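You operate a simulated robot arm through the tools that you are given. There is no shell and no other tool. Be economical: measure what you need, move in short steps, check, and stop when the job is done.

Carry out the task below with a simulated two-armed robot. There is one attempt and no reset: what you move stays moved.

Task
Open the bottom workbench drawer, take the orange guide wheel from the inside of the bottom workbench drawer and leave it in the size gauge and shut the drawer again. Take the clean pad from the top of the workbench and leave it on the drain board. Open the workbench cupboard door, put the blue tape roll on the upper shelf of the workbench cupboard, then shut the door. Push the blue desk drawer shut. Fetch the hub pulley from the desk top and set it on top of the silver steel spool. Put one of the cartons from the small wall shelf on the shelf under the desk. Switch the orange keypad switch on. Open the middle workbench drawer, take the power bank and leave it in the inside of the middle workbench drawer, then shut the drawer. Close the cage drawer. Do these in any order. Set down upright: hub pulley, carton.

It is judged by the outcome, as a careful person would: the job done as asked, and still so three seconds after it is handed in. It fails if anything else is knocked over, pushed out of place, dropped, spilled or broken.

Robot
Two 7-joint arms with two-finger parallel grippers on one trunk, on a base that drives. Base frame: it is fixed to the floor where the robot stands at the start and does not move with it; the origin is under the middle of the robot, x ahead of it, y to its left, z up. Readings come in cm, rad, newtons and seconds.
The left shoulder is at the start at [5, 17.7, 102.9], the right one opposite. With the tool pointing down near the work surface each hand reaches from about 10 to 30 cm from the robot's upright axis, wherever it stands, measured 20 degrees to its own side. Places, roughly: blue desk drawer [160, -400, 70]; blue tape roll (6x6x2 cm) [320, -20, 90]; bottom workbench drawer [310, 0, 20]; cage drawer [260, -330, 70]; carton [150, -475, 150]; clean pad (7x13x3 cm) [310, -10, 90]; drain board [360, 450, 90]; hub pulley [150, -425, 75]; inside of the middle workbench drawer [320, 0, 40]; middle workbench drawer [310, 0, 40]; orange guide wheel (6x6x3 cm) [320, 0, 10]; orange keypad switch [110, -410, 90]; power bank [50, -400, 75]; shelf under the desk [100, -430, 20]; size gauge [-100, -150, 80]; steel spool (6x6x5 cm) [160, -420, 80]; upper shelf of the workbench cupboard [320, -50, 50]; workbench cupboard door [290, -50, 50]. Payload 3.43 kg a hand.
The tool frame of a hand sits at the grasp point between the pads (the TCP): z along the fingers, y along the line on which they close. The tips reach 3.4 cm beyond it. The gripper opens to 12.8 cm. The fingers are 2.4 cm wide and 1.2 cm thick; the gripper's body (4.8 by 13 cm) begins 9.6 cm behind the TCP.
Orientation is that of the tool frame in the base frame, as a unit quaternion [x, y, z, w]. With the fingers straight down and closing along the base's y, the tool's x points along the base's -x, its y along +y and its z along -z.

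Tools
- The arms move only by the tool send_rows. It takes "left_increments", "right_increments" or both (then of equal length, played together; a hand with none holds still); each is a list of rows, each an object (a shift or turn left out is 0, a gripper value left out holds the last) with "delta_pos": the shift along the tool's x, y, z in units of 250 mm (1.0 is 250 mm), a list of three; "delta_rot": the turn, a rotation vector about the tool's x, y, z in units of 60 degrees (1.0 is 60 degrees), a list of three. In form: [{"delta_pos": [dx, dy, dz], "delta_rot": [ax, ay, az]}, ...]. A call has 1 to 10 rows; each row is the pose to reach, as a shift and turn from the pose commanded when the call began, along the tool's axes at that moment. "left_grip" and "right_grip" are, for a hand that has rows, the opening in per cent of the stroke, from 0 (shut) to 100 (fully open), set as the call begins (left out, the last holds). A call with a number of a shift or a turn outside -1 to 1 is refused whole. Each row takes 0.2 s and may step no farther than 5 cm and 0.15 rad from the row before; otherwise, or with a gripper value out of range, the whole call is refused. A pose out of reach is approached as far as the arm can. The call stops where the force on the tool passes 40 N (or 10 N more than at its start, if that is more) or the arm is blocked; 0.2 s more then pass. Each finger travels about 10.8 cm/s and halts on what it meets, pressing with about 43 N; the grip force reading is that of the motor and also rises with nothing between the fingers. The clock runs only during rows and for 0.2 s after the last one: add rows that repeat a pose to give the fingers time. The reply holds the time, the measured pose of the TCP, the force on the tool along the base axes, the opening and the grip force, in the units named above and with some noise, with the torque about the TCP (base axes, N m) and any sound that the robot's microphone picked up.
- Cameras (640 x 400 px; columns grow to the right, rows downward): "scene" is now at [15.5, 0.82, 118.18]; the picture's right is [0.09, -1.00, 0.00], its down [-0.67, -0.06, -0.74] and it looks along [0.73, 0.07, -0.68] (base axes); focal length 292 px, centre (320, 200). "left" rides on the left gripper at [7.6, 1.1, -16] in its tool frame; the picture's right is [-0.15, 0.99, 0.00], its down [-0.88, -0.13, -0.46] and it looks along [-0.45, -0.07, 0.89] (tool axes); focal length 234 px, centre (320, 200). "right" rides on the right gripper at [7.6, -1.1, -16] in its tool frame; the picture's right is [0.15, 0.99, 0.00], its down [-0.88, 0.13, -0.46] and it looks along [-0.45, 0.07, 0.89] (tool axes); focal length 234 px, centre (320, 200). There is no depth. A picture from a camera that has moved, and an enlarged one, comes with that camera's place and axes in the base frame and with its lens.
- get_image(camera): a new picture of that camera. It takes no simulated time.
- move_column(by): slides the trunk up (or, below 0, down) by that many cm; the arms and the scene camera ride with it, the base frame stays. It gives what a move gives, with no picture.
- steer(legs): drives the robot by 1 to 6 legs, each [ahead, turn to the left] in cm and rad, along the robot's own axes; the way and the turn of a leg run together, so that a leg with both is an arc; at most 150 cm and 3.142 rad a leg. The arms and the cameras ride along, it lands a little off, and it stops where it bumps. It gives what a move gives.
- turn_head(pan, tilt): turns the head with the scene camera to pan (to the left, within 1.396 rad either way) and tilt (down, from -0.506 to 1.204), counted from straight ahead of the robot. It gives what a move gives.
- inspect(camera, box): a new picture of the part [left, top, right, bottom] of that camera's present view, enlarged. It takes no simulated time.
- finish_job(): hands the job in; it is judged then, once.

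Go step by step. Nothing tells you exact positions but the pictures and the camera data: compare them with the known pose of the tool, close in by small moves and look again before you grip or let go. The budget is 535 turns and 336 pictures, counting those below and the enlarged ones. Unless the task says otherwise, let go and move clear before handing in, and close with one line.

The tools are called after "Call:" by a JSON object that holds its "fn" and its "kwargs". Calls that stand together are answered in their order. send_rows: Moves the arms, as the interface text tells. Its arguments: {"type":"object","properties":{"left_increments":{"type":"array"},"left_grip":{"type":"number"},"right_increments":{"type":"array"},"right_grip":{"type":"number"}},"required":[]} The other tools are called the same way: move_column (by) slides the trunk up or down; steer (legs) drives the base; turn_head (pan, tilt) turns the head that bears the scene camera; get_image (camera) takes a picture; inspect (camera, box) takes an enlarged picture of a part of a camera's view; finish_job () hands the job in.

At the start:

```text
time_s: 0.0
left_position: [41.21, 15.58, 48.96]
left_tool_rot: [0.0, 1.0, 0.001, -0.001]
left_ft_force: [0.0, 0.5, -1.3]
left_torque: [-0.01, -0.01, 0.0]
left_gripper_width: 12.81
left_gripper_force: 0.0
right_position: [39.23, -20.09, 50.22]
right_tool_rot: [0.0, 1.0, 0.0, 0.0]
right_ft_force: [0.4, -0.6, 0.2]
right_torque: [0.01, 0.02, 0.01]
right_gripper_width: 12.77
right_gripper_force: 0.1
trunk travel left (down, up): [-20.0, 20.1]
robot x, y, heading: [0.38, 0.11, -0.001]
head pan, tilt: [0.093, 0.744]
```

scene: 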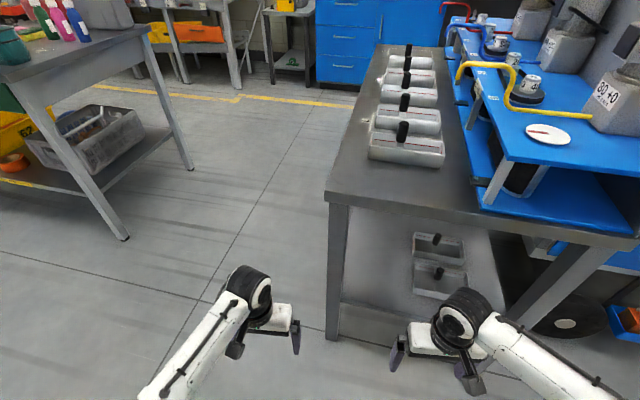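
right: 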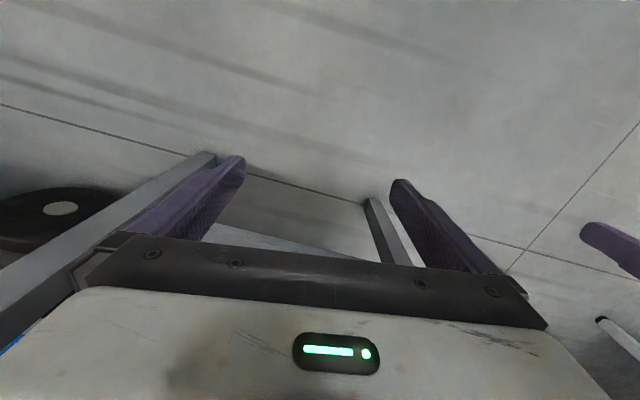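
left: 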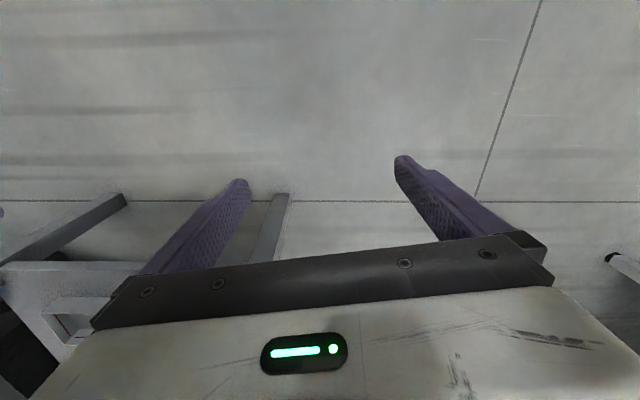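

I see a bench with trays just ahead-right and the blue workbench far ahead. I will look around with the head before driving.

Call:
{"fn": "turn_head", "kwargs": {"pan": 0, "tilt": 0.25}}

Call:
{"fn": "get_image", "kwargs": {"camera": "scene"}}

Call:
{"fn": "turn_head", "kwargs": {"pan": -1.3, "tilt": 0.4}}

Call:
{"fn": "get_image", "kwargs": {"camera": "scene"}}

Call:
{"fn": "turn_head", "kwargs": {"pan": 1.2, "tilt": 0.4}}

Call:
{"fn": "get_image", "kwargs": {"camera": "scene"}}

```text
time_s: 0.9
left_position: [41.22, 15.47, 48.96]
left_tool_rot: [0.0, 1.0, 0.0, 0.0]
left_ft_force: [-0.2, -1.4, -0.2]
left_torque: [-0.01, -0.02, -0.01]
left_gripper_width: 12.79
left_gripper_force: 0.1
right_position: [39.07, -20.02, 50.2]
right_tool_rot: [0.0, 1.0, 0.0, 0.001]
right_ft_force: [-0.5, 0.4, -0.8]
right_torque: [0.02, 0.0, 0.02]
right_gripper_width: 12.76
right_gripper_force: 0.0
trunk travel left (down, up): [-20.0, 20.1]
robot x, y, heading: [-0.25, 0.06, 0.0]
head pan, tilt: [0.0, 0.25]
```

```text
332 pictures are left
camera scene: at [16.56, 0.06, 122.62], right [0.0, -1.0, 0.0], down [-0.25, 0.0, -0.97], along [0.97, 0.0, -0.25], focal length 292 px, centre (320, 200)
```

scene: 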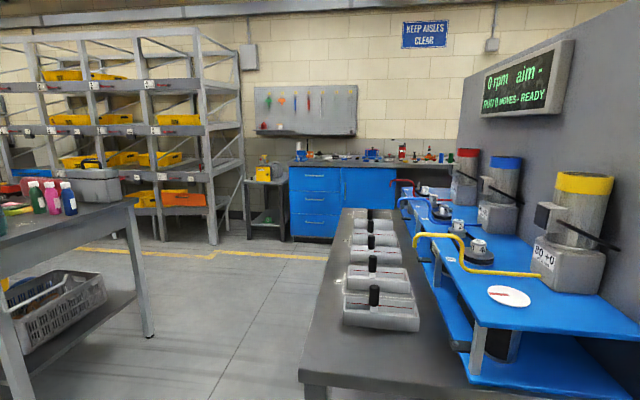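

```text
time_s: 2.4
left_position: [41.17, 15.54, 48.94]
left_tool_rot: [0.001, 1.0, 0.0, 0.0]
left_ft_force: [-1.1, -0.3, -0.5]
left_torque: [-0.01, 0.01, 0.04]
left_gripper_width: 12.77
left_gripper_force: 0.1
right_position: [39.2, -20.05, 50.16]
right_tool_rot: [0.0, 1.0, 0.0, 0.0]
right_ft_force: [-0.3, -0.4, -0.6]
right_torque: [0.01, -0.01, -0.02]
right_gripper_width: 12.81
right_gripper_force: 0.0
trunk travel left (down, up): [-20.0, 20.1]
robot x, y, heading: [0.24, -0.08, 0.001]
head pan, tilt: [-1.3, 0.4]
```

```text
331 pictures are left
camera scene: at [9.7, -8.86, 121.23], right [-0.96, -0.27, 0.0], down [-0.1, 0.37, -0.92], along [0.25, -0.89, -0.39], focal length 292 px, centre (320, 200)
```

scene: 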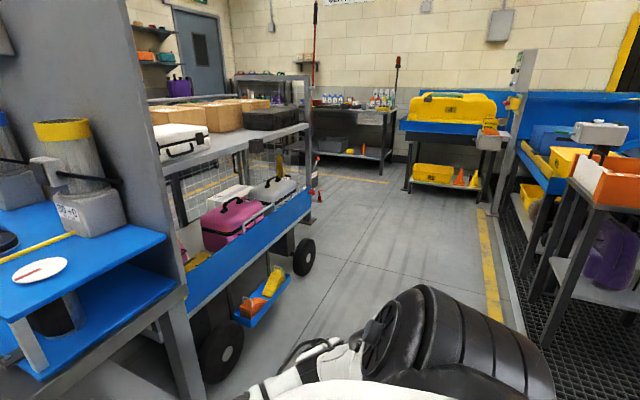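

```text
time_s: 4.7
left_position: [41.2, 15.54, 49.03]
left_tool_rot: [0.0, 1.0, -0.001, -0.001]
left_ft_force: [0.9, -0.1, -0.4]
left_torque: [0.0, 0.04, -0.01]
left_gripper_width: 12.81
left_gripper_force: 0.1
right_position: [39.16, -19.99, 50.24]
right_tool_rot: [0.001, 1.0, 0.0, 0.0]
right_ft_force: [0.1, 0.5, 0.2]
right_torque: [-0.02, 0.04, 0.01]
right_gripper_width: 12.79
right_gripper_force: 0.1
trunk travel left (down, up): [-20.0, 20.1]
robot x, y, heading: [0.01, 0.13, -0.003]
head pan, tilt: [1.201, 0.4]
```

```text
330 pictures are left
camera scene: at [10.57, 8.69, 121.23], right [0.93, -0.36, 0.0], down [-0.14, -0.36, -0.92], along [0.33, 0.86, -0.39], focal length 292 px, centre (320, 200)
```

scene: 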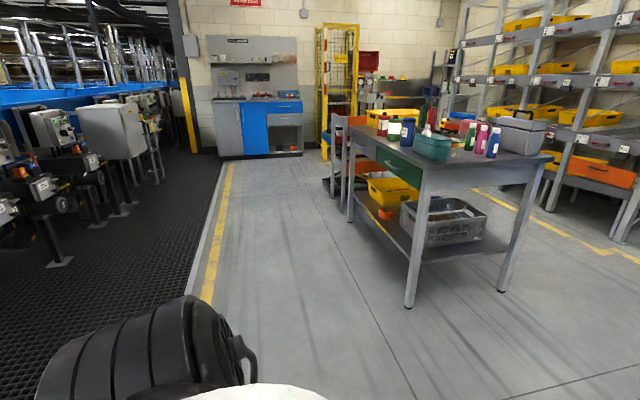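

The way ahead lies left of the tray bench, with the blue workbench at x≈300. I drive out to the aisle at y≈45 and up to the workbench.

Call:
{"fn": "steer", "kwargs": {"legs": [[0, 0.8], [60, 0], [0, -0.8], [130, 0]]}}

Call:
{"fn": "turn_head", "kwargs": {"pan": -0.3, "tilt": 0.4}}

Call:
{"fn": "get_image", "kwargs": {"camera": "scene"}}

```text
time_s: 8.8
left_position: [36.52, 59.32, 49.14]
left_tool_rot: [-0.385, 0.923, -0.004, 0.004]
left_ft_force: [0.4, -0.4, -0.5]
left_torque: [-0.02, 0.01, -0.02]
left_gripper_width: 12.79
left_gripper_force: 0.1
right_position: [55.56, 29.77, 47.34]
right_tool_rot: [-0.387, 0.921, -0.017, -0.047]
right_ft_force: [-0.1, 0.2, 0.0]
right_torque: [-0.01, 0.02, -0.02]
right_gripper_width: 12.81
right_gripper_force: 0.1
trunk travel left (down, up): [-20.0, 20.1]
robot x, y, heading: [18.01, 19.68, 0.778]
head pan, tilt: [1.201, 0.4]
stopped in leg 2: the robot was blocked; the commanded pose is now the measured one
```

```text
time_s: 10.4
left_position: [36.37, 59.35, 49.17]
left_tool_rot: [-0.385, 0.923, -0.005, 0.006]
left_ft_force: [-0.7, 0.5, 0.0]
left_torque: [-0.02, -0.01, -0.02]
left_gripper_width: 12.79
left_gripper_force: 0.0
right_position: [55.43, 29.64, 47.31]
right_tool_rot: [-0.386, 0.921, -0.016, -0.047]
right_ft_force: [0.2, 0.7, 0.0]
right_torque: [0.01, -0.03, 0.0]
right_gripper_width: 12.8
right_gripper_force: 0.0
trunk travel left (down, up): [-20.0, 20.1]
robot x, y, heading: [18.51, 19.22, 0.781]
head pan, tilt: [-0.3, 0.4]
```

```text
329 pictures are left
camera scene: at [30.7, 28.97, 121.37], right [0.46, -0.89, 0.01], down [-0.33, -0.18, -0.93], along [0.82, 0.43, -0.38], focal length 292 px, centre (320, 200)
```

scene: 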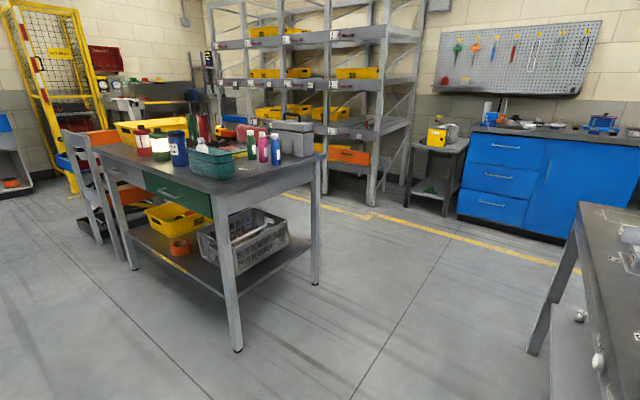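

The right arm met the tray bench. I back away and go around more widely.

Call:
{"fn": "steer", "kwargs": {"legs": [[-25, 0], [0, 0.75], [60, 0], [0, -1.53]]}}

Call:
{"fn": "get_image", "kwargs": {"camera": "scene"}}

```text
time_s: 20.9
left_position: [43.86, 75.76, 48.91]
left_tool_rot: [0.001, 1.0, -0.001, 0.0]
left_ft_force: [0.0, 1.4, -0.7]
left_torque: [0.0, 0.0, 0.02]
left_gripper_width: 12.8
left_gripper_force: 0.0
right_position: [36.37, 40.81, 47.05]
right_tool_rot: [0.0, 0.999, 0.006, -0.051]
right_ft_force: [0.1, -0.3, 1.0]
right_torque: [0.02, 0.0, -0.01]
right_gripper_width: 12.77
right_gripper_force: 0.0
trunk travel left (down, up): [-20.0, 20.1]
robot x, y, heading: [2.83, 60.58, -0.009]
head pan, tilt: [-0.3, 0.4]
```

```text
328 pictures are left
camera scene: at [18.75, 57.84, 121.23], right [-0.3, -0.95, 0.0], down [-0.37, 0.12, -0.92], along [0.88, -0.28, -0.39], focal length 292 px, centre (320, 200)
```

scene: 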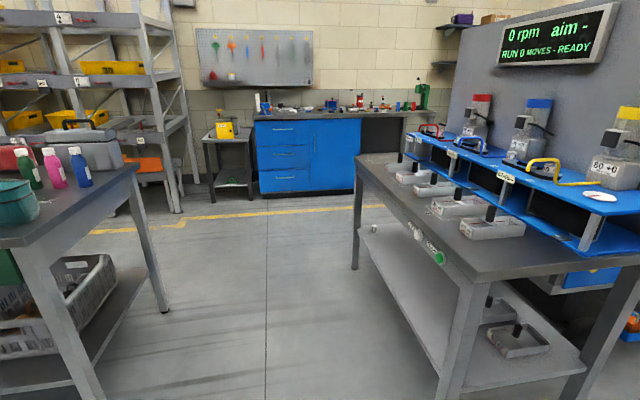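

The passage is clear. I drive down it to about x≈195.

Call:
{"fn": "steer", "kwargs": {"legs": [[0, -0.08], [140, 0], [55, 0], [0, 0.08]]}}

Call:
{"fn": "turn_head", "kwargs": {"pan": -0.5, "tilt": 0.5}}

Call:
{"fn": "get_image", "kwargs": {"camera": "scene"}}

```text
time_s: 31.6
left_position: [238.93, 59.26, 48.9]
left_tool_rot: [0.001, 1.0, 0.0, 0.0]
left_ft_force: [0.1, -0.1, -0.7]
left_torque: [0.01, 0.01, 0.0]
left_gripper_width: 12.81
left_gripper_force: 0.0
right_position: [231.39, 24.28, 47.08]
right_tool_rot: [-0.001, 0.999, 0.006, -0.05]
right_ft_force: [0.2, -0.6, 0.8]
right_torque: [0.01, -0.01, 0.0]
right_gripper_width: 12.79
right_gripper_force: 0.0
trunk travel left (down, up): [-20.0, 20.1]
robot x, y, heading: [197.54, 44.16, -0.013]
head pan, tilt: [-0.3, 0.4]
```

```text
time_s: 32.4
left_position: [238.89, 59.25, 49.09]
left_tool_rot: [0.001, 1.0, 0.0, 0.0]
left_ft_force: [-0.2, 0.0, 0.0]
left_torque: [-0.03, -0.03, 0.04]
left_gripper_width: 12.79
left_gripper_force: 0.0
right_position: [231.43, 24.21, 47.04]
right_tool_rot: [-0.001, 0.999, 0.006, -0.05]
right_ft_force: [0.6, -0.9, 0.0]
right_torque: [-0.02, -0.01, -0.01]
right_gripper_width: 12.8
right_gripper_force: 0.0
trunk travel left (down, up): [-20.0, 20.1]
robot x, y, heading: [197.38, 44.1, -0.008]
head pan, tilt: [-0.499, 0.499]
```

```text
327 pictures are left
camera scene: at [212.87, 39.69, 120.31], right [-0.49, -0.87, 0.0], down [-0.42, 0.23, -0.88], along [0.77, -0.43, -0.48], focal length 292 px, centre (320, 200)
```

scene: 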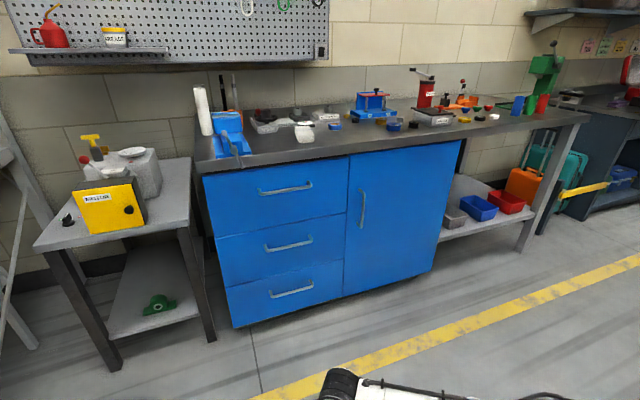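

Call:
{"fn": "inspect", "kwargs": {"camera": "scene", "box": [180, 60, 380, 185]}}

Call:
{"fn": "inspect", "kwargs": {"camera": "scene", "box": [340, 30, 580, 180]}}

Call:
{"fn": "inspect", "kwargs": {"camera": "scene", "box": [190, 150, 480, 331]}}

```text
3.20 times, centred on (280, 122) of scene
camera zoom: at [212.87, 39.69, 120.31], right [-0.49, -0.87, 0.0], down [-0.42, 0.23, -0.88], along [0.77, -0.43, -0.48], focal length 934 px, centre (448, 448)
```

zoom: 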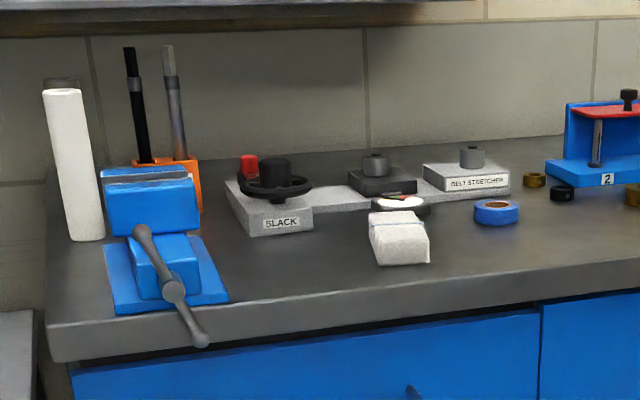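

```text
2.67 times, centred on (460, 105) of scene
camera zoom: at [212.87, 39.69, 120.31], right [-0.49, -0.87, 0.0], down [-0.42, 0.23, -0.88], along [0.77, -0.43, -0.48], focal length 778 px, centre (-53, 453)
```

zoom: 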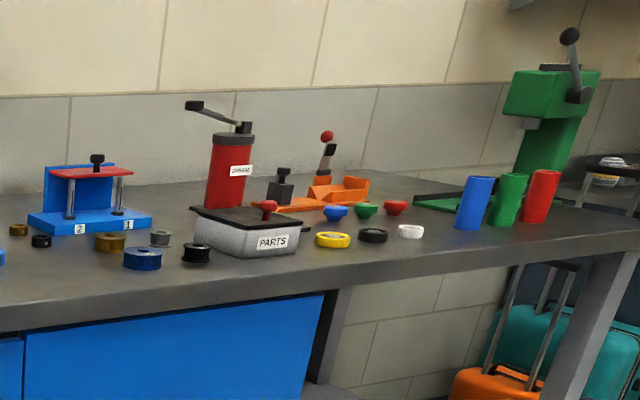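

```text
2.21 times, centred on (335, 240) of scene
camera zoom: at [212.87, 39.69, 120.31], right [-0.49, -0.87, 0.0], down [-0.42, 0.23, -0.88], along [0.77, -0.43, -0.48], focal length 644 px, centre (287, 111)
```

zoom: 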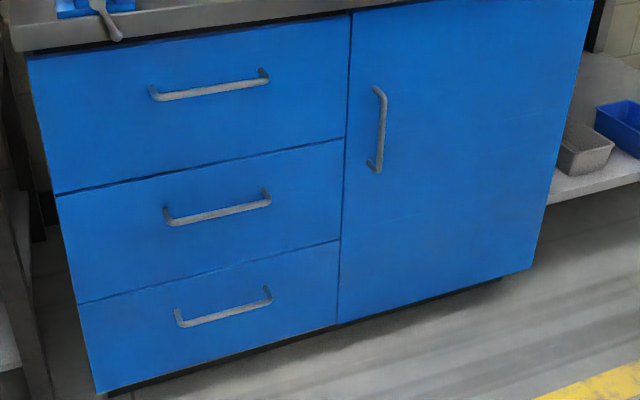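

The workbench front runs slightly yawed; drawers to the left, door to the right with the handle near the seam, and tape and pad on the top. I move to stand before the drawers with the bench squared up.

Call:
{"fn": "steer", "kwargs": {"legs": [[0, -1.12], [40, 0], [0, 1.0]]}}

Call:
{"fn": "turn_head", "kwargs": {"pan": 0, "tilt": 0.55}}

Call:
{"fn": "get_image", "kwargs": {"camera": "scene"}}

```text
time_s: 40.2
left_position: [256.67, 17.76, 49.12]
left_tool_rot: [0.066, 0.998, -0.001, 0.0]
left_ft_force: [0.1, -0.4, -0.4]
left_torque: [-0.01, 0.01, -0.01]
left_gripper_width: 12.81
left_gripper_force: 0.0
right_position: [244.71, -15.8, 47.07]
right_tool_rot: [0.064, 0.997, 0.008, -0.049]
right_ft_force: [0.5, 0.1, -0.2]
right_torque: [-0.04, 0.04, 0.01]
right_gripper_width: 12.8
right_gripper_force: 0.0
trunk travel left (down, up): [-20.0, 20.1]
robot x, y, heading: [213.66, 8.22, -0.138]
head pan, tilt: [-0.499, 0.499]
```

```text
time_s: 41.2
left_position: [256.71, 17.8, 48.9]
left_tool_rot: [0.067, 0.998, 0.0, 0.001]
left_ft_force: [0.4, -0.2, -0.4]
left_torque: [0.01, 0.01, 0.01]
left_gripper_width: 12.78
left_gripper_force: 0.1
right_position: [244.75, -15.87, 47.07]
right_tool_rot: [0.065, 0.997, 0.008, -0.051]
right_ft_force: [0.6, 0.2, 0.2]
right_torque: [-0.02, 0.01, 0.0]
right_gripper_width: 12.77
right_gripper_force: 0.0
trunk travel left (down, up): [-20.0, 20.1]
robot x, y, heading: [213.92, 7.93, -0.138]
head pan, tilt: [0.0, 0.55]
```

```text
323 pictures are left
camera scene: at [229.93, 5.97, 119.85], right [-0.14, -0.99, 0.0], down [-0.52, 0.07, -0.85], along [0.84, -0.12, -0.52], focal length 292 px, centre (320, 200)
```

scene: 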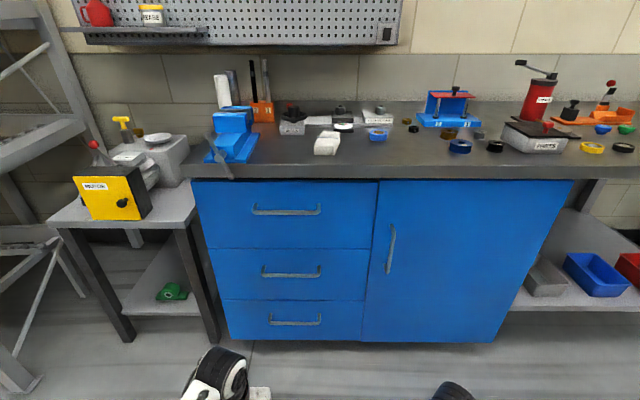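

The bench is squared up: middle handle at about (297.7, 5.9, 51.5), door handle at about (293.4, −24, 61). I turn the right hand to point forward for the door handle.

Call:
{"fn": "send_rows", "kwargs": {"right_increments": [{"delta_pos": [0, 0, -0.05], "delta_rot": [0, -0.125, 0]}, {"delta_pos": [0, 0, -0.1], "delta_rot": [0, -0.25, 0]}, {"delta_pos": [0, 0, -0.15], "delta_rot": [0, -0.375, 0]}, {"delta_pos": [0, 0, -0.2], "delta_rot": [0, -0.5, 0]}, {"delta_pos": [0, 0, -0.25], "delta_rot": [0, -0.625, 0]}, {"delta_pos": [0, 0, -0.3], "delta_rot": [0, -0.75, 0]}]}}

```text
time_s: 42.6
left_position: [256.73, 17.76, 48.94]
left_tool_rot: [0.066, 0.998, -0.001, 0.0]
left_ft_force: [0.6, 0.1, -0.4]
left_torque: [0.04, 0.03, -0.02]
left_gripper_width: 12.84
left_gripper_force: 0.1
right_position: [245.51, -16.03, 54.51]
right_tool_rot: [0.063, 0.94, -0.017, 0.335]
right_ft_force: [-0.1, 0.5, 0.0]
right_torque: [-0.01, 0.0, 0.01]
right_gripper_width: 12.81
right_gripper_force: 0.0
trunk travel left (down, up): [-20.0, 20.1]
robot x, y, heading: [213.78, 7.85, -0.139]
head pan, tilt: [0.0, 0.55]
```

Call:
{"fn": "send_rows", "kwargs": {"right_increments": [{"delta_pos": [-0.02, 0, -0.027], "delta_rot": [0, -0.121, 0]}, {"delta_pos": [-0.04, 0, -0.053], "delta_rot": [0, -0.243, 0]}, {"delta_pos": [-0.065, 0, -0.08], "delta_rot": [0, -0.364, 0]}, {"delta_pos": [-0.086, 0, -0.107], "delta_rot": [0, -0.486, 0]}, {"delta_pos": [-0.11, 0, -0.133], "delta_rot": [0, -0.607, 0]}, {"delta_pos": [-0.13, 0, -0.16], "delta_rot": [0, -0.73, 0]}, {"delta_pos": [-0.151, 0, -0.187], "delta_rot": [0, -0.85, 0]}], "right_grip": 60}}

Call:
{"fn": "get_image", "kwargs": {"camera": "right"}}

Call:
{"fn": "get_image", "kwargs": {"camera": "scene"}}

```text
time_s: 44.1
left_position: [256.72, 17.7, 49.02]
left_tool_rot: [0.066, 0.998, 0.0, -0.001]
left_ft_force: [-0.1, -0.6, -0.2]
left_torque: [0.0, -0.01, 0.0]
left_gripper_width: 12.79
left_gripper_force: 0.0
right_position: [245.92, -16.97, 61.01]
right_tool_rot: [0.051, 0.727, -0.048, 0.683]
right_ft_force: [-8.9, -2.3, 22.0]
right_torque: [0.31, 4.85, 0.52]
right_gripper_width: 7.67
right_gripper_force: 0.0
trunk travel left (down, up): [-20.0, 20.1]
robot x, y, heading: [213.41, 8.33, -0.139]
head pan, tilt: [0.0, 0.55]
stopped in row 7 (right hand): the force on the tool passed its limit (the readings are from after the stop); the commanded pose is now the measured one
```

```text
322 pictures are left
camera right: at [229.68, -15.63, 54.48], right [0.13, 0.98, -0.15], down [-0.38, 0.18, 0.91], along [0.92, -0.06, 0.4], focal length 234 px, centre (320, 200)
```

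right: 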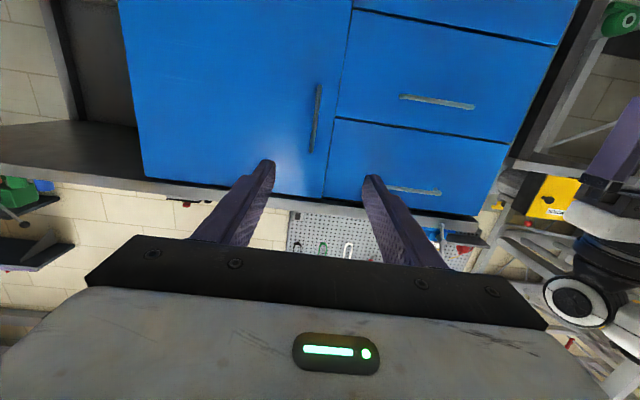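

```text
321 pictures are left
camera scene: at [229.88, 6.03, 119.91], right [-0.14, -0.99, 0.0], down [-0.52, 0.07, -0.85], along [0.84, -0.12, -0.52], focal length 292 px, centre (320, 200)
```

scene: 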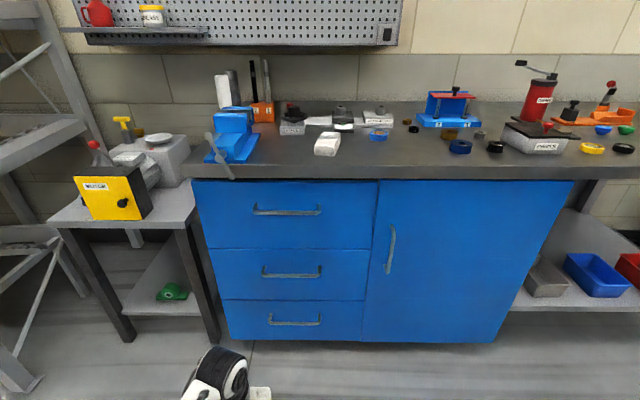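

Call:
{"fn": "send_rows", "kwargs": {"right_increments": [{"delta_pos": [0, 0, 0.16]}, {"delta_pos": [0, 0, 0.32]}, {"delta_pos": [0, 0, 0.48]}]}}

Call:
{"fn": "get_image", "kwargs": {"camera": "right"}}

```text
time_s: 44.9
left_position: [256.69, 17.66, 49.03]
left_tool_rot: [0.066, 0.998, 0.0, 0.0]
left_ft_force: [-0.1, -0.2, 0.2]
left_torque: [0.02, -0.05, 0.01]
left_gripper_width: 12.82
left_gripper_force: 0.0
right_position: [258.01, -18.57, 59.99]
right_tool_rot: [0.051, 0.728, -0.047, 0.682]
right_ft_force: [-0.1, -0.9, 0.2]
right_torque: [-0.01, 0.03, 0.0]
right_gripper_width: 7.69
right_gripper_force: 0.1
trunk travel left (down, up): [-20.0, 20.1]
robot x, y, heading: [213.64, 8.14, -0.14]
head pan, tilt: [0.0, 0.55]
```

```text
320 pictures are left
camera right: at [241.57, -17.19, 53.47], right [0.13, 0.98, -0.14], down [-0.38, 0.18, 0.91], along [0.92, -0.06, 0.39], focal length 234 px, centre (320, 200)
```

right: 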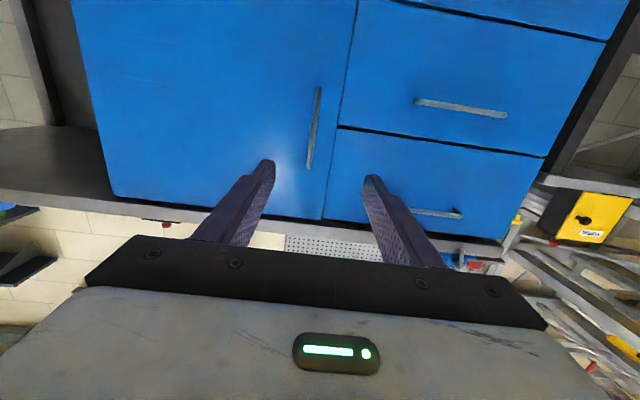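

Handle centre ≈ (293.4, −24.2, 59). I drive 12 cm closer and check again.

Call:
{"fn": "steer", "kwargs": {"legs": [[12, 0]]}}

Call:
{"fn": "send_rows", "kwargs": {"right_increments": [{"delta_pos": [0, -0.03, 0.1], "delta_rot": [0, -0.031, 0]}, {"delta_pos": [0, -0.03, 0.2], "delta_rot": [0, -0.062, 0]}]}}

Call:
{"fn": "get_image", "kwargs": {"camera": "right"}}

```text
time_s: 46.1
left_position: [268.19, 16.31, 48.96]
left_tool_rot: [0.066, 0.998, -0.001, 0.0]
left_ft_force: [0.2, 0.9, -0.3]
left_torque: [0.01, 0.01, 0.01]
left_gripper_width: 12.81
left_gripper_force: 0.0
right_position: [269.51, -19.95, 60.0]
right_tool_rot: [0.051, 0.727, -0.047, 0.683]
right_ft_force: [-0.1, 0.3, -0.3]
right_torque: [-0.01, 0.02, -0.02]
right_gripper_width: 7.67
right_gripper_force: 0.0
trunk travel left (down, up): [-20.0, 20.1]
robot x, y, heading: [225.6, 6.52, -0.14]
head pan, tilt: [0.0, 0.55]
```

```text
time_s: 46.7
left_position: [268.28, 16.17, 48.95]
left_tool_rot: [0.065, 0.998, -0.001, 0.002]
left_ft_force: [-0.3, 0.1, 0.9]
left_torque: [-0.01, 0.01, -0.01]
left_gripper_width: 12.82
left_gripper_force: 0.0
right_position: [274.21, -21.27, 59.65]
right_tool_rot: [0.049, 0.705, -0.047, 0.706]
right_ft_force: [-0.3, -1.2, -0.8]
right_torque: [0.0, 0.01, 0.0]
right_gripper_width: 7.7
right_gripper_force: 0.1
trunk travel left (down, up): [-20.0, 20.1]
robot x, y, heading: [225.37, 6.67, -0.14]
head pan, tilt: [0.0, 0.55]
```

```text
319 pictures are left
camera right: at [258.34, -20.11, 52.15], right [0.14, 0.98, -0.14], down [-0.43, 0.19, 0.88], along [0.89, -0.06, 0.45], focal length 234 px, centre (320, 200)
```

right: 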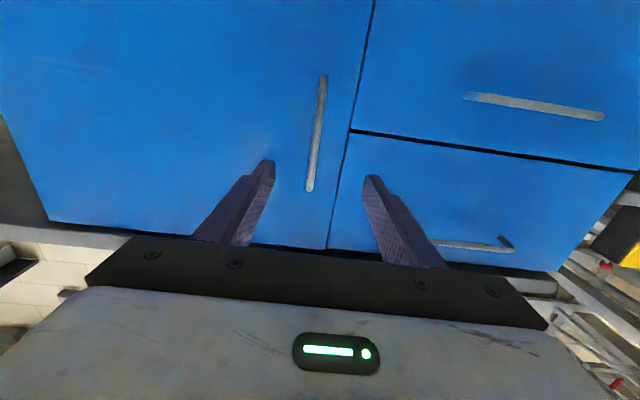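

Call:
{"fn": "send_rows", "kwargs": {"right_increments": [{"delta_pos": [0, -0.02, 0.16]}, {"delta_pos": [0, -0.02, 0.32]}, {"delta_pos": [0, -0.02, 0.48]}, {"delta_pos": [0, -0.02, 0.58]}]}}

Call:
{"fn": "get_image", "kwargs": {"camera": "right"}}

Call:
{"fn": "get_image", "kwargs": {"camera": "scene"}}

```text
time_s: 47.7
left_position: [268.26, 16.18, 48.91]
left_tool_rot: [0.065, 0.998, 0.0, 0.0]
left_ft_force: [-0.7, 0.2, 0.3]
left_torque: [-0.02, 0.02, 0.02]
left_gripper_width: 12.8
left_gripper_force: 0.0
right_position: [288.57, -23.72, 59.67]
right_tool_rot: [0.049, 0.705, -0.048, 0.706]
right_ft_force: [-0.1, 0.9, -0.3]
right_torque: [0.04, -0.01, -0.04]
right_gripper_width: 7.68
right_gripper_force: 0.0
trunk travel left (down, up): [-20.0, 20.1]
robot x, y, heading: [225.21, 6.57, -0.14]
head pan, tilt: [0.0, 0.55]
```

```text
318 pictures are left
camera right: at [272.68, -22.63, 52.12], right [0.14, 0.98, -0.14], down [-0.43, 0.19, 0.88], along [0.89, -0.06, 0.45], focal length 234 px, centre (320, 200)
```

right: 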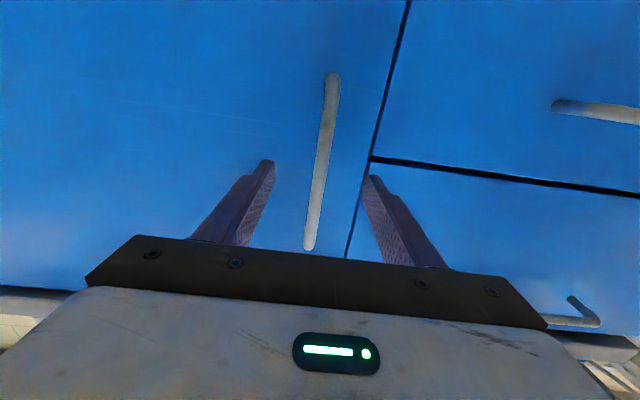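

```text
317 pictures are left
camera scene: at [241.47, 4.39, 119.85], right [-0.14, -0.99, 0.0], down [-0.52, 0.07, -0.85], along [0.84, -0.12, -0.52], focal length 292 px, centre (320, 200)
```

scene: 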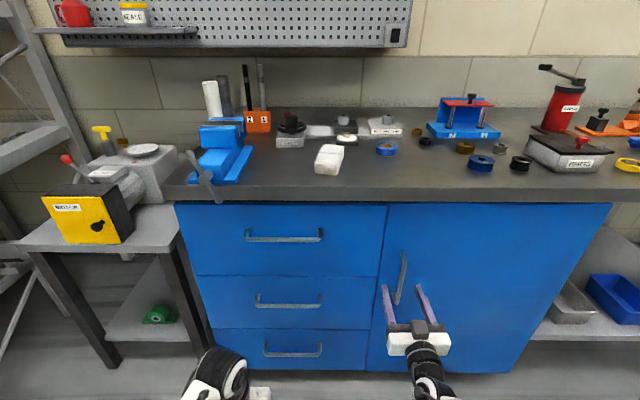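

Call:
{"fn": "send_rows", "kwargs": {"right_increments": [{"delta_pos": [0, 0, 0.1]}, {"delta_pos": [0, 0, 0.22]}]}}

Call:
{"fn": "get_image", "kwargs": {"camera": "right"}}

```text
time_s: 48.3
left_position: [268.11, 16.12, 49.07]
left_tool_rot: [0.067, 0.998, -0.001, 0.001]
left_ft_force: [-0.1, 0.0, -0.1]
left_torque: [0.03, -0.01, 0.02]
left_gripper_width: 12.79
left_gripper_force: 0.0
right_position: [292.72, -23.94, 59.63]
right_tool_rot: [0.049, 0.702, -0.046, 0.709]
right_ft_force: [-8.9, 4.0, 6.5]
right_torque: [-0.34, -0.06, -0.39]
right_gripper_width: 7.53
right_gripper_force: 0.1
right hand out of reach, approached as far as the arm can: row 2
trunk travel left (down, up): [-20.0, 20.1]
robot x, y, heading: [225.48, 6.38, -0.144]
head pan, tilt: [0.0, 0.55]
stopped in row 2 (right hand): the force on the tool passed its limit (the readings are from after the stop); the commanded pose is now the measured one
```

```text
316 pictures are left
camera right: at [276.91, -22.79, 51.81], right [0.13, 0.98, -0.14], down [-0.44, 0.19, 0.88], along [0.89, -0.06, 0.46], focal length 234 px, centre (320, 200)
```

right: 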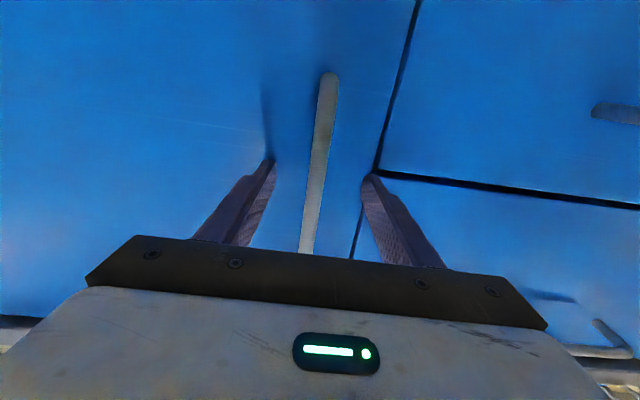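

The fingertips touch the door face with the handle between them. I back off slightly and close on the handle.

Call:
{"fn": "send_rows", "kwargs": {"right_increments": [{"delta_pos": [0, 0, -0.03]}, {"delta_pos": [0, 0, -0.03]}, {"delta_pos": [0, 0, -0.03]}, {"delta_pos": [0, 0, -0.03]}, {"delta_pos": [0, 0, -0.03]}], "right_grip": 0}}

Call:
{"fn": "get_image", "kwargs": {"camera": "right"}}

```text
time_s: 49.5
left_position: [268.15, 16.08, 49.09]
left_tool_rot: [0.066, 0.998, 0.001, 0.0]
left_ft_force: [0.1, 0.2, 0.8]
left_torque: [0.0, -0.02, 0.01]
left_gripper_width: 12.79
left_gripper_force: 0.0
right_position: [292.02, -24.26, 59.2]
right_tool_rot: [0.052, 0.703, -0.049, 0.707]
right_ft_force: [-0.4, -14.0, 0.1]
right_torque: [-0.34, 0.9, -0.01]
right_gripper_width: 1.18
right_gripper_force: 45.2
trunk travel left (down, up): [-20.0, 20.1]
robot x, y, heading: [225.78, 6.2, -0.141]
head pan, tilt: [0.0, 0.55]
```

```text
315 pictures are left
camera right: at [276.16, -23.05, 51.58], right [0.14, 0.98, -0.14], down [-0.44, 0.19, 0.88], along [0.89, -0.06, 0.46], focal length 234 px, centre (320, 200)
```

right: 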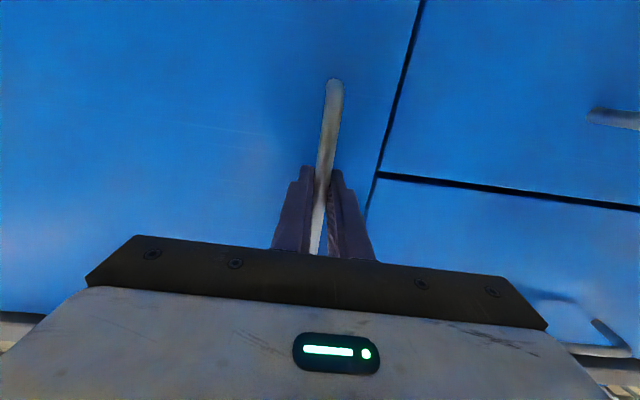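

The handle is held. I pull the door along its arc about the right-hand hinge, turning the hand with it.

Call:
{"fn": "send_rows", "kwargs": {"right_increments": [{"delta_pos": [0, -0.026, -0.193], "delta_rot": [-0.0955, 0, 0]}, {"delta_pos": [0, -0.071, -0.384], "delta_rot": [-0.191, 0, 0]}, {"delta_pos": [0, -0.135, -0.57], "delta_rot": [-0.2865, 0, 0]}, {"delta_pos": [0, -0.217, -0.748], "delta_rot": [-0.382, 0, 0]}, {"delta_pos": [0, -0.317, -0.918], "delta_rot": [-0.4775, 0, 0]}]}}

Call:
{"fn": "get_image", "kwargs": {"camera": "scene"}}

```text
time_s: 50.7
left_position: [268.27, 16.19, 49.1]
left_tool_rot: [0.067, 0.998, -0.001, 0.001]
left_ft_force: [-0.4, 0.5, -0.4]
left_torque: [0.01, -0.02, -0.01]
left_gripper_width: 12.78
left_gripper_force: 0.0
right_position: [270.11, -28.55, 59.51]
right_tool_rot: [-0.112, 0.692, 0.115, 0.704]
right_ft_force: [0.2, -1.4, -2.1]
right_torque: [-0.27, 0.3, 0.08]
right_gripper_width: 1.17
right_gripper_force: 45.1
trunk travel left (down, up): [-20.0, 20.1]
robot x, y, heading: [225.29, 6.47, -0.14]
head pan, tilt: [0.0, 0.55]
stopped in row 5 (right hand): the force on the tool passed its limit (the readings are from after the stop); the commanded pose is now the measured one
```

```text
314 pictures are left
camera scene: at [241.41, 4.37, 119.85], right [-0.14, -0.99, 0.0], down [-0.52, 0.07, -0.85], along [0.84, -0.12, -0.52], focal length 292 px, centre (320, 200)
```

scene: 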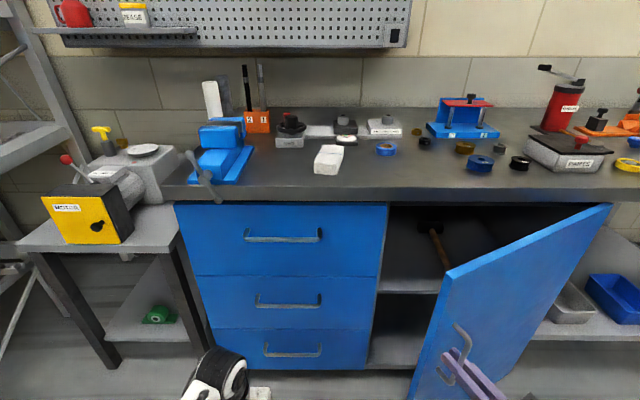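

The door opens well. I continue along the same arc.

Call:
{"fn": "send_rows", "kwargs": {"right_increments": [{"delta_pos": [0, -0.026, -0.193], "delta_rot": [-0.0955, 0, 0]}, {"delta_pos": [0, -0.071, -0.384], "delta_rot": [-0.191, 0, 0]}, {"delta_pos": [0, -0.135, -0.57], "delta_rot": [-0.2865, 0, 0]}, {"delta_pos": [0, -0.217, -0.748], "delta_rot": [-0.382, 0, 0]}]}}

Call:
{"fn": "get_image", "kwargs": {"camera": "scene"}}

```text
time_s: 51.1
left_position: [268.17, 16.16, 49.03]
left_tool_rot: [0.067, 0.998, 0.0, -0.001]
left_ft_force: [-1.2, -0.1, 0.6]
left_torque: [0.01, -0.01, 0.04]
left_gripper_width: 12.81
left_gripper_force: 0.0
right_position: [269.01, -29.03, 59.77]
right_tool_rot: [-0.118, 0.691, 0.126, 0.702]
right_ft_force: [0.8, -2.9, -6.3]
right_torque: [-1.13, -0.03, -0.08]
right_gripper_width: 1.16
right_gripper_force: 45.2
right hand out of reach, approached as far as the arm can: row 1
trunk travel left (down, up): [-20.0, 20.1]
robot x, y, heading: [225.38, 6.75, -0.141]
head pan, tilt: [0.0, 0.55]
stopped in row 1 (right hand): the force on the tool passed its limit (the readings are from after the stop); the commanded pose is now the measured one
```

```text
313 pictures are left
camera scene: at [241.42, 4.34, 119.86], right [-0.14, -0.99, 0.0], down [-0.52, 0.07, -0.85], along [0.84, -0.12, -0.52], focal length 292 px, centre (320, 200)
```

scene: 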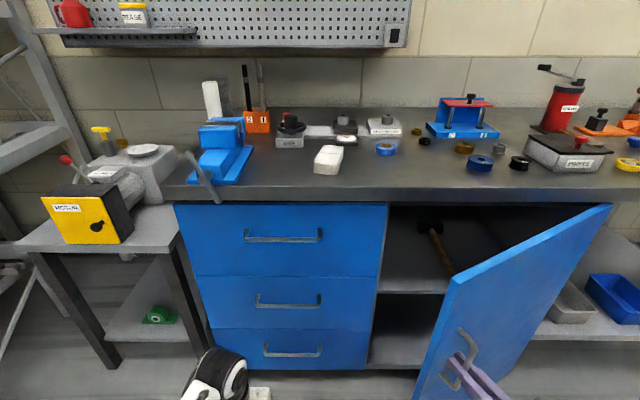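

The wrist is at its limit, so I let go and will push the door wider from the inside.

Call:
{"fn": "send_rows", "kwargs": {"right_increments": [{"delta_pos": [0, 0, 0]}, {"delta_pos": [0, 0, 0]}, {"delta_pos": [0, 0, -0.15]}, {"delta_pos": [0, 0, -0.3]}, {"delta_pos": [0, 0.1, -0.36]}], "right_grip": 40}}

Call:
{"fn": "get_image", "kwargs": {"camera": "scene"}}

```text
time_s: 52.3
left_position: [268.24, 16.22, 48.92]
left_tool_rot: [0.066, 0.998, 0.0, 0.0]
left_ft_force: [0.4, -0.6, -0.1]
left_torque: [0.02, 0.0, 0.02]
left_gripper_width: 12.79
left_gripper_force: 0.1
right_position: [259.79, -29.34, 59.73]
right_tool_rot: [-0.115, 0.688, 0.128, 0.705]
right_ft_force: [-0.1, 0.4, 0.5]
right_torque: [0.02, -0.02, 0.03]
right_gripper_width: 5.1
right_gripper_force: 0.1
trunk travel left (down, up): [-20.0, 20.1]
robot x, y, heading: [225.53, 6.76, -0.14]
head pan, tilt: [0.0, 0.55]
```

```text
312 pictures are left
camera scene: at [241.43, 4.38, 119.86], right [-0.14, -0.99, 0.0], down [-0.52, 0.07, -0.85], along [0.84, -0.12, -0.52], focal length 292 px, centre (320, 200)
```

scene: 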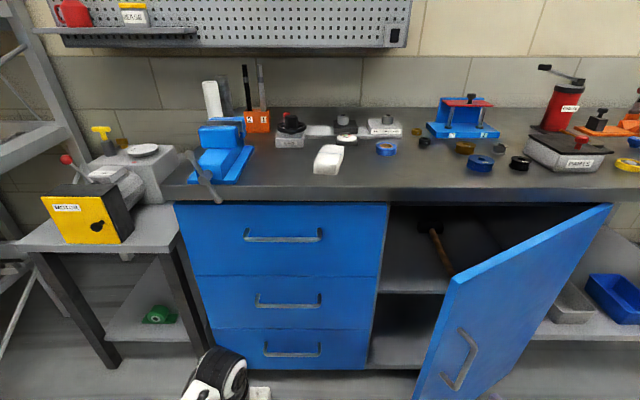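

Call:
{"fn": "send_rows", "kwargs": {"right_increments": [{"delta_pos": [0, 0.15, 0.078], "delta_rot": [0.11, 0, 0]}, {"delta_pos": [0, 0.3, 0.157], "delta_rot": [0.22, 0, 0]}, {"delta_pos": [0, 0.45, 0.235], "delta_rot": [0.33, 0, 0]}, {"delta_pos": [0, 0.603, 0.314], "delta_rot": [0.44, 0, 0]}], "right_grip": 0}}

Call:
{"fn": "send_rows", "kwargs": {"right_increments": [{"delta_pos": [0, 0, 0.18]}, {"delta_pos": [0, 0, 0.36]}, {"delta_pos": [0, 0, 0.54]}, {"delta_pos": [0, 0, 0.68]}]}}

Call:
{"fn": "get_image", "kwargs": {"camera": "scene"}}

```text
time_s: 53.3
left_position: [268.19, 16.11, 48.88]
left_tool_rot: [0.066, 0.998, 0.001, 0.0]
left_ft_force: [-0.4, -0.3, 0.9]
left_torque: [-0.03, -0.02, 0.02]
left_gripper_width: 12.79
left_gripper_force: 0.0
right_position: [262.17, -12.59, 60.17]
right_tool_rot: [0.049, 0.7, -0.034, 0.711]
right_ft_force: [-0.2, 0.0, 0.6]
right_torque: [-0.05, 0.02, 0.01]
right_gripper_width: 0.0
right_gripper_force: 32.7
trunk travel left (down, up): [-20.0, 20.1]
robot x, y, heading: [225.46, 6.73, -0.14]
head pan, tilt: [0.0, 0.55]
```

```text
time_s: 54.3
left_position: [268.15, 16.13, 48.94]
left_tool_rot: [0.066, 0.998, -0.001, 0.0]
left_ft_force: [0.7, -0.8, 0.0]
left_torque: [0.01, -0.01, -0.03]
left_gripper_width: 12.8
left_gripper_force: 0.1
right_position: [279.02, -14.76, 60.41]
right_tool_rot: [0.048, 0.7, -0.032, 0.712]
right_ft_force: [-0.2, 0.2, -0.2]
right_torque: [0.04, 0.01, 0.02]
right_gripper_width: 0.0
right_gripper_force: 32.9
trunk travel left (down, up): [-20.0, 20.1]
robot x, y, heading: [225.52, 6.47, -0.141]
head pan, tilt: [0.0, 0.55]
```

```text
311 pictures are left
camera scene: at [241.44, 4.38, 119.85], right [-0.14, -0.99, 0.0], down [-0.52, 0.07, -0.85], along [0.84, -0.12, -0.52], focal length 292 px, centre (320, 200)
```

scene: 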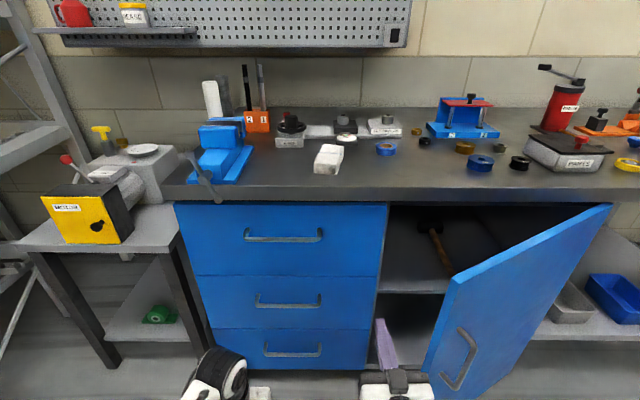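

Call:
{"fn": "send_rows", "kwargs": {"right_increments": [{"delta_pos": [0, -0.18, 0]}, {"delta_pos": [0, -0.36, 0]}, {"delta_pos": [0, -0.54, 0]}, {"delta_pos": [0, -0.72, 0]}, {"delta_pos": [0, -0.9, 0]}, {"delta_pos": [0, -1.0, 0]}]}}

Call:
{"fn": "get_image", "kwargs": {"camera": "scene"}}

```text
time_s: 55.0
left_position: [268.17, 16.19, 48.95]
left_tool_rot: [0.066, 0.998, 0.0, 0.001]
left_ft_force: [0.1, -1.2, 0.5]
left_torque: [0.02, -0.02, -0.01]
left_gripper_width: 12.8
left_gripper_force: 0.2
right_position: [277.81, -21.56, 60.27]
right_tool_rot: [0.039, 0.702, -0.015, 0.711]
right_ft_force: [1.2, 0.0, -0.1]
right_torque: [0.04, -0.03, 0.02]
right_gripper_width: 0.01
right_gripper_force: 32.7
trunk travel left (down, up): [-20.0, 20.1]
robot x, y, heading: [225.42, 6.12, -0.138]
head pan, tilt: [0.0, 0.55]
stopped in row 3 (right hand): the force on the tool passed its limit (the readings are from after the stop); the commanded pose is now the measured one
```

```text
310 pictures are left
camera scene: at [241.47, 4.36, 119.84], right [-0.14, -0.99, 0.0], down [-0.52, 0.07, -0.85], along [0.84, -0.12, -0.52], focal length 292 px, centre (320, 200)
```

scene: 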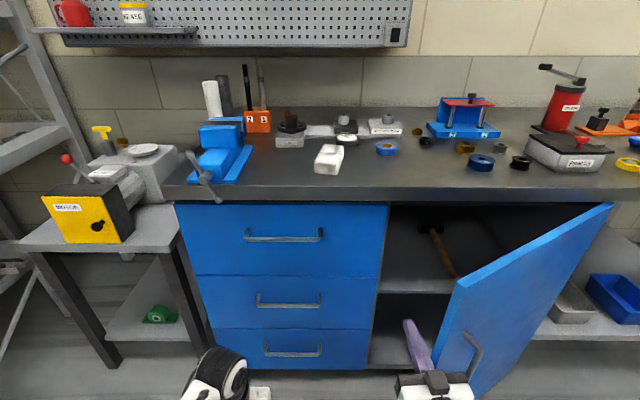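

Call:
{"fn": "send_rows", "kwargs": {"right_increments": [{"delta_pos": [0, -0.06, 0]}, {"delta_pos": [0, -0.12, 0]}, {"delta_pos": [0, -0.18, 0]}, {"delta_pos": [0, -0.24, 0]}, {"delta_pos": [0, -0.3, 0]}, {"delta_pos": [0, -0.36, 0]}, {"delta_pos": [0, -0.42, 0]}, {"delta_pos": [0, -0.48, 0]}, {"delta_pos": [0, -0.54, 0]}, {"delta_pos": [0, -0.6, 0]}]}}

Call:
{"fn": "get_image", "kwargs": {"camera": "scene"}}

```text
time_s: 55.5
left_position: [268.1, 16.29, 48.95]
left_tool_rot: [0.064, 0.998, -0.001, 0.0]
left_ft_force: [-0.5, -0.2, -0.7]
left_torque: [0.0, 0.02, 0.01]
left_gripper_width: 12.8
left_gripper_force: 0.1
right_position: [277.5, -21.47, 60.13]
right_tool_rot: [0.032, 0.704, -0.002, 0.709]
right_ft_force: [-1.1, 2.5, 0.0]
right_torque: [-0.04, -0.06, -0.15]
right_gripper_width: 0.03
right_gripper_force: 32.5
trunk travel left (down, up): [-20.0, 20.1]
robot x, y, heading: [225.65, 6.61, -0.135]
head pan, tilt: [0.0, 0.55]
stopped in row 2 (right hand): the force on the tool passed its limit (the readings are from after the stop); the commanded pose is now the measured one
```

```text
309 pictures are left
camera scene: at [241.42, 4.48, 119.85], right [-0.14, -0.99, 0.0], down [-0.52, 0.07, -0.85], along [0.84, -0.12, -0.52], focal length 292 px, centre (320, 200)
```

scene: 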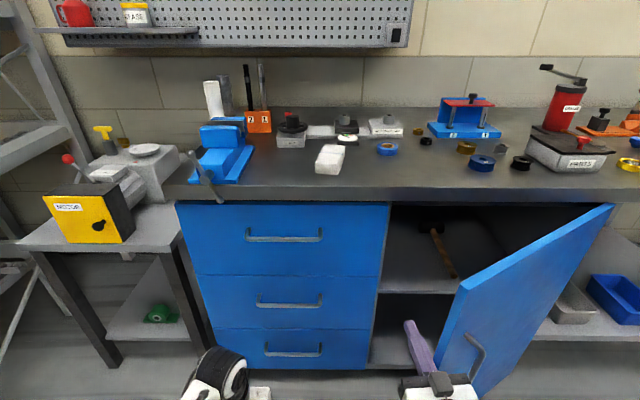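

The gripper body jams on the door's edge; I turn the hand to point right so the fingers push the inner face.

Call:
{"fn": "send_rows", "kwargs": {"right_increments": [{"delta_pos": [0, 0.12, 0], "delta_rot": [0, 0, 0]}, {"delta_pos": [0, 0.2, -0.05], "delta_rot": [0.14, 0, 0]}, {"delta_pos": [0, 0.26, -0.08], "delta_rot": [0.28, 0, 0]}, {"delta_pos": [0, 0.3, -0.08], "delta_rot": [0.42, 0, 0]}, {"delta_pos": [0, 0.3, -0.08], "delta_rot": [0.56, 0, 0]}, {"delta_pos": [0, 0.3, -0.08], "delta_rot": [0.7, 0, 0]}, {"delta_pos": [0, 0.3, -0.08], "delta_rot": [0.84, 0, 0]}]}}

Call:
{"fn": "get_image", "kwargs": {"camera": "scene"}}

```text
time_s: 57.3
left_position: [268.1, 16.44, 48.97]
left_tool_rot: [0.064, 0.998, -0.001, 0.0]
left_ft_force: [-0.5, -0.1, -0.1]
left_torque: [0.05, 0.01, -0.02]
left_gripper_width: 12.82
left_gripper_force: 0.1
right_position: [275.67, -17.8, 60.21]
right_tool_rot: [0.322, 0.622, -0.332, 0.632]
right_ft_force: [-0.1, 0.0, 0.2]
right_torque: [-0.01, -0.02, 0.0]
right_gripper_width: 0.0
right_gripper_force: 33.2
trunk travel left (down, up): [-20.0, 20.1]
robot x, y, heading: [225.42, 6.94, -0.135]
head pan, tilt: [0.0, 0.55]
stopped in row 7 (right hand): the arm was blocked; the commanded pose is now the measured one
```

```text
308 pictures are left
camera scene: at [241.42, 4.53, 119.85], right [-0.14, -0.99, 0.0], down [-0.52, 0.07, -0.85], along [0.84, -0.12, -0.52], focal length 292 px, centre (320, 200)
```

scene: 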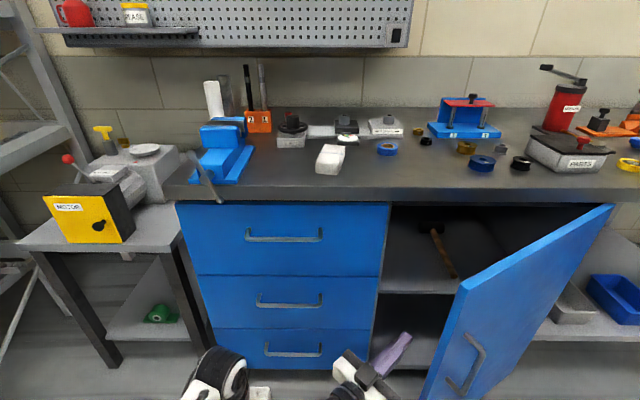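

Call:
{"fn": "send_rows", "kwargs": {"right_increments": [{"delta_pos": [0, -0.054, 0.058]}, {"delta_pos": [0, -0.109, 0.117]}, {"delta_pos": [0, -0.163, 0.175]}, {"delta_pos": [0, -0.218, 0.234]}, {"delta_pos": [0, -0.272, 0.292]}, {"delta_pos": [0, -0.326, 0.35]}, {"delta_pos": [0, -0.38, 0.41]}, {"delta_pos": [0, -0.435, 0.467]}, {"delta_pos": [0, -0.49, 0.526]}, {"delta_pos": [0, -0.544, 0.584]}]}}

Call:
{"fn": "get_image", "kwargs": {"camera": "scene"}}

```text
time_s: 59.0
left_position: [268.17, 16.56, 48.96]
left_tool_rot: [0.064, 0.998, -0.001, 0.0]
left_ft_force: [0.4, 0.3, 0.2]
left_torque: [0.0, 0.01, -0.01]
left_gripper_width: 12.81
left_gripper_force: 0.1
right_position: [273.71, -31.5, 60.21]
right_tool_rot: [0.32, 0.629, -0.322, 0.632]
right_ft_force: [-2.7, 4.4, 1.5]
right_torque: [0.15, 0.16, -0.28]
right_gripper_width: 0.02
right_gripper_force: 32.8
trunk travel left (down, up): [-20.0, 20.1]
robot x, y, heading: [225.87, 6.61, -0.137]
head pan, tilt: [0.0, 0.55]
stopped in row 8 (right hand): the force on the tool passed its limit (the readings are from after the stop); the commanded pose is now the measured one
```

```text
307 pictures are left
camera scene: at [241.39, 4.57, 119.85], right [-0.13, -0.99, 0.0], down [-0.52, 0.07, -0.85], along [0.84, -0.11, -0.52], focal length 292 px, centre (320, 200)
```

scene: 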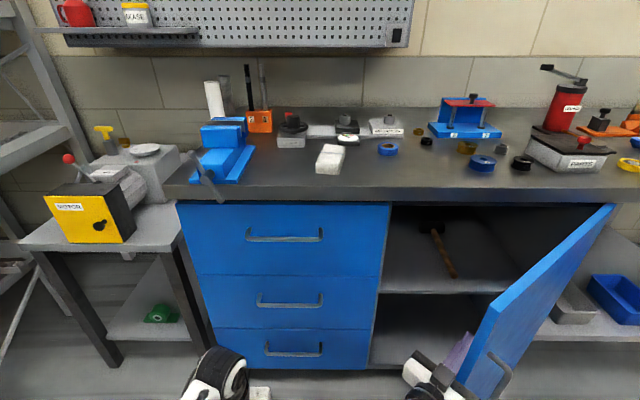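

Working. I push on further.

Call:
{"fn": "send_rows", "kwargs": {"right_increments": [{"delta_pos": [0, -0.04, 0.03]}, {"delta_pos": [0, -0.09, 0.07]}, {"delta_pos": [0, -0.15, 0.12]}, {"delta_pos": [0, -0.21, 0.17]}, {"delta_pos": [0, -0.27, 0.22]}, {"delta_pos": [0, -0.33, 0.27]}, {"delta_pos": [0, -0.39, 0.32]}, {"delta_pos": [0, -0.45, 0.37]}, {"delta_pos": [0, -0.51, 0.42]}, {"delta_pos": [0, -0.57, 0.47]}]}}

Call:
{"fn": "get_image", "kwargs": {"camera": "scene"}}

```text
time_s: 59.5
left_position: [268.12, 16.45, 49.01]
left_tool_rot: [0.064, 0.998, -0.001, 0.0]
left_ft_force: [-0.4, 0.3, -0.9]
left_torque: [0.0, 0.01, 0.01]
left_gripper_width: 12.77
left_gripper_force: 0.2
right_position: [273.16, -31.54, 59.94]
right_tool_rot: [0.318, 0.632, -0.317, 0.632]
right_ft_force: [-2.3, 4.2, 1.0]
right_torque: [-0.03, 0.04, -0.24]
right_gripper_width: 0.02
right_gripper_force: 33.5
trunk travel left (down, up): [-20.0, 20.1]
robot x, y, heading: [225.34, 6.69, -0.135]
head pan, tilt: [0.0, 0.55]
stopped in row 2 (right hand): the force on the tool passed its limit (the readings are from after the stop); the commanded pose is now the measured one
```

```text
306 pictures are left
camera scene: at [241.37, 4.65, 119.85], right [-0.13, -0.99, 0.0], down [-0.52, 0.07, -0.85], along [0.84, -0.11, -0.52], focal length 292 px, centre (320, 200)
```

scene: 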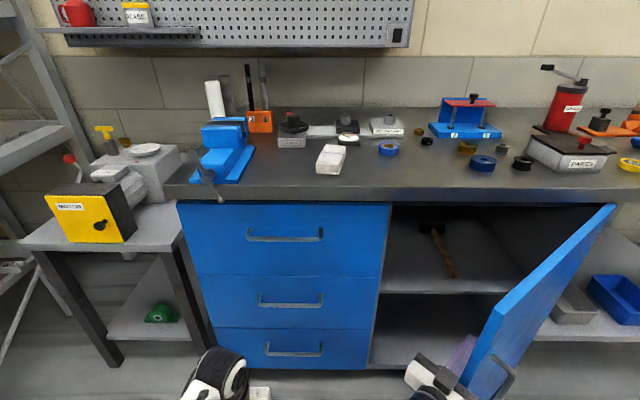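

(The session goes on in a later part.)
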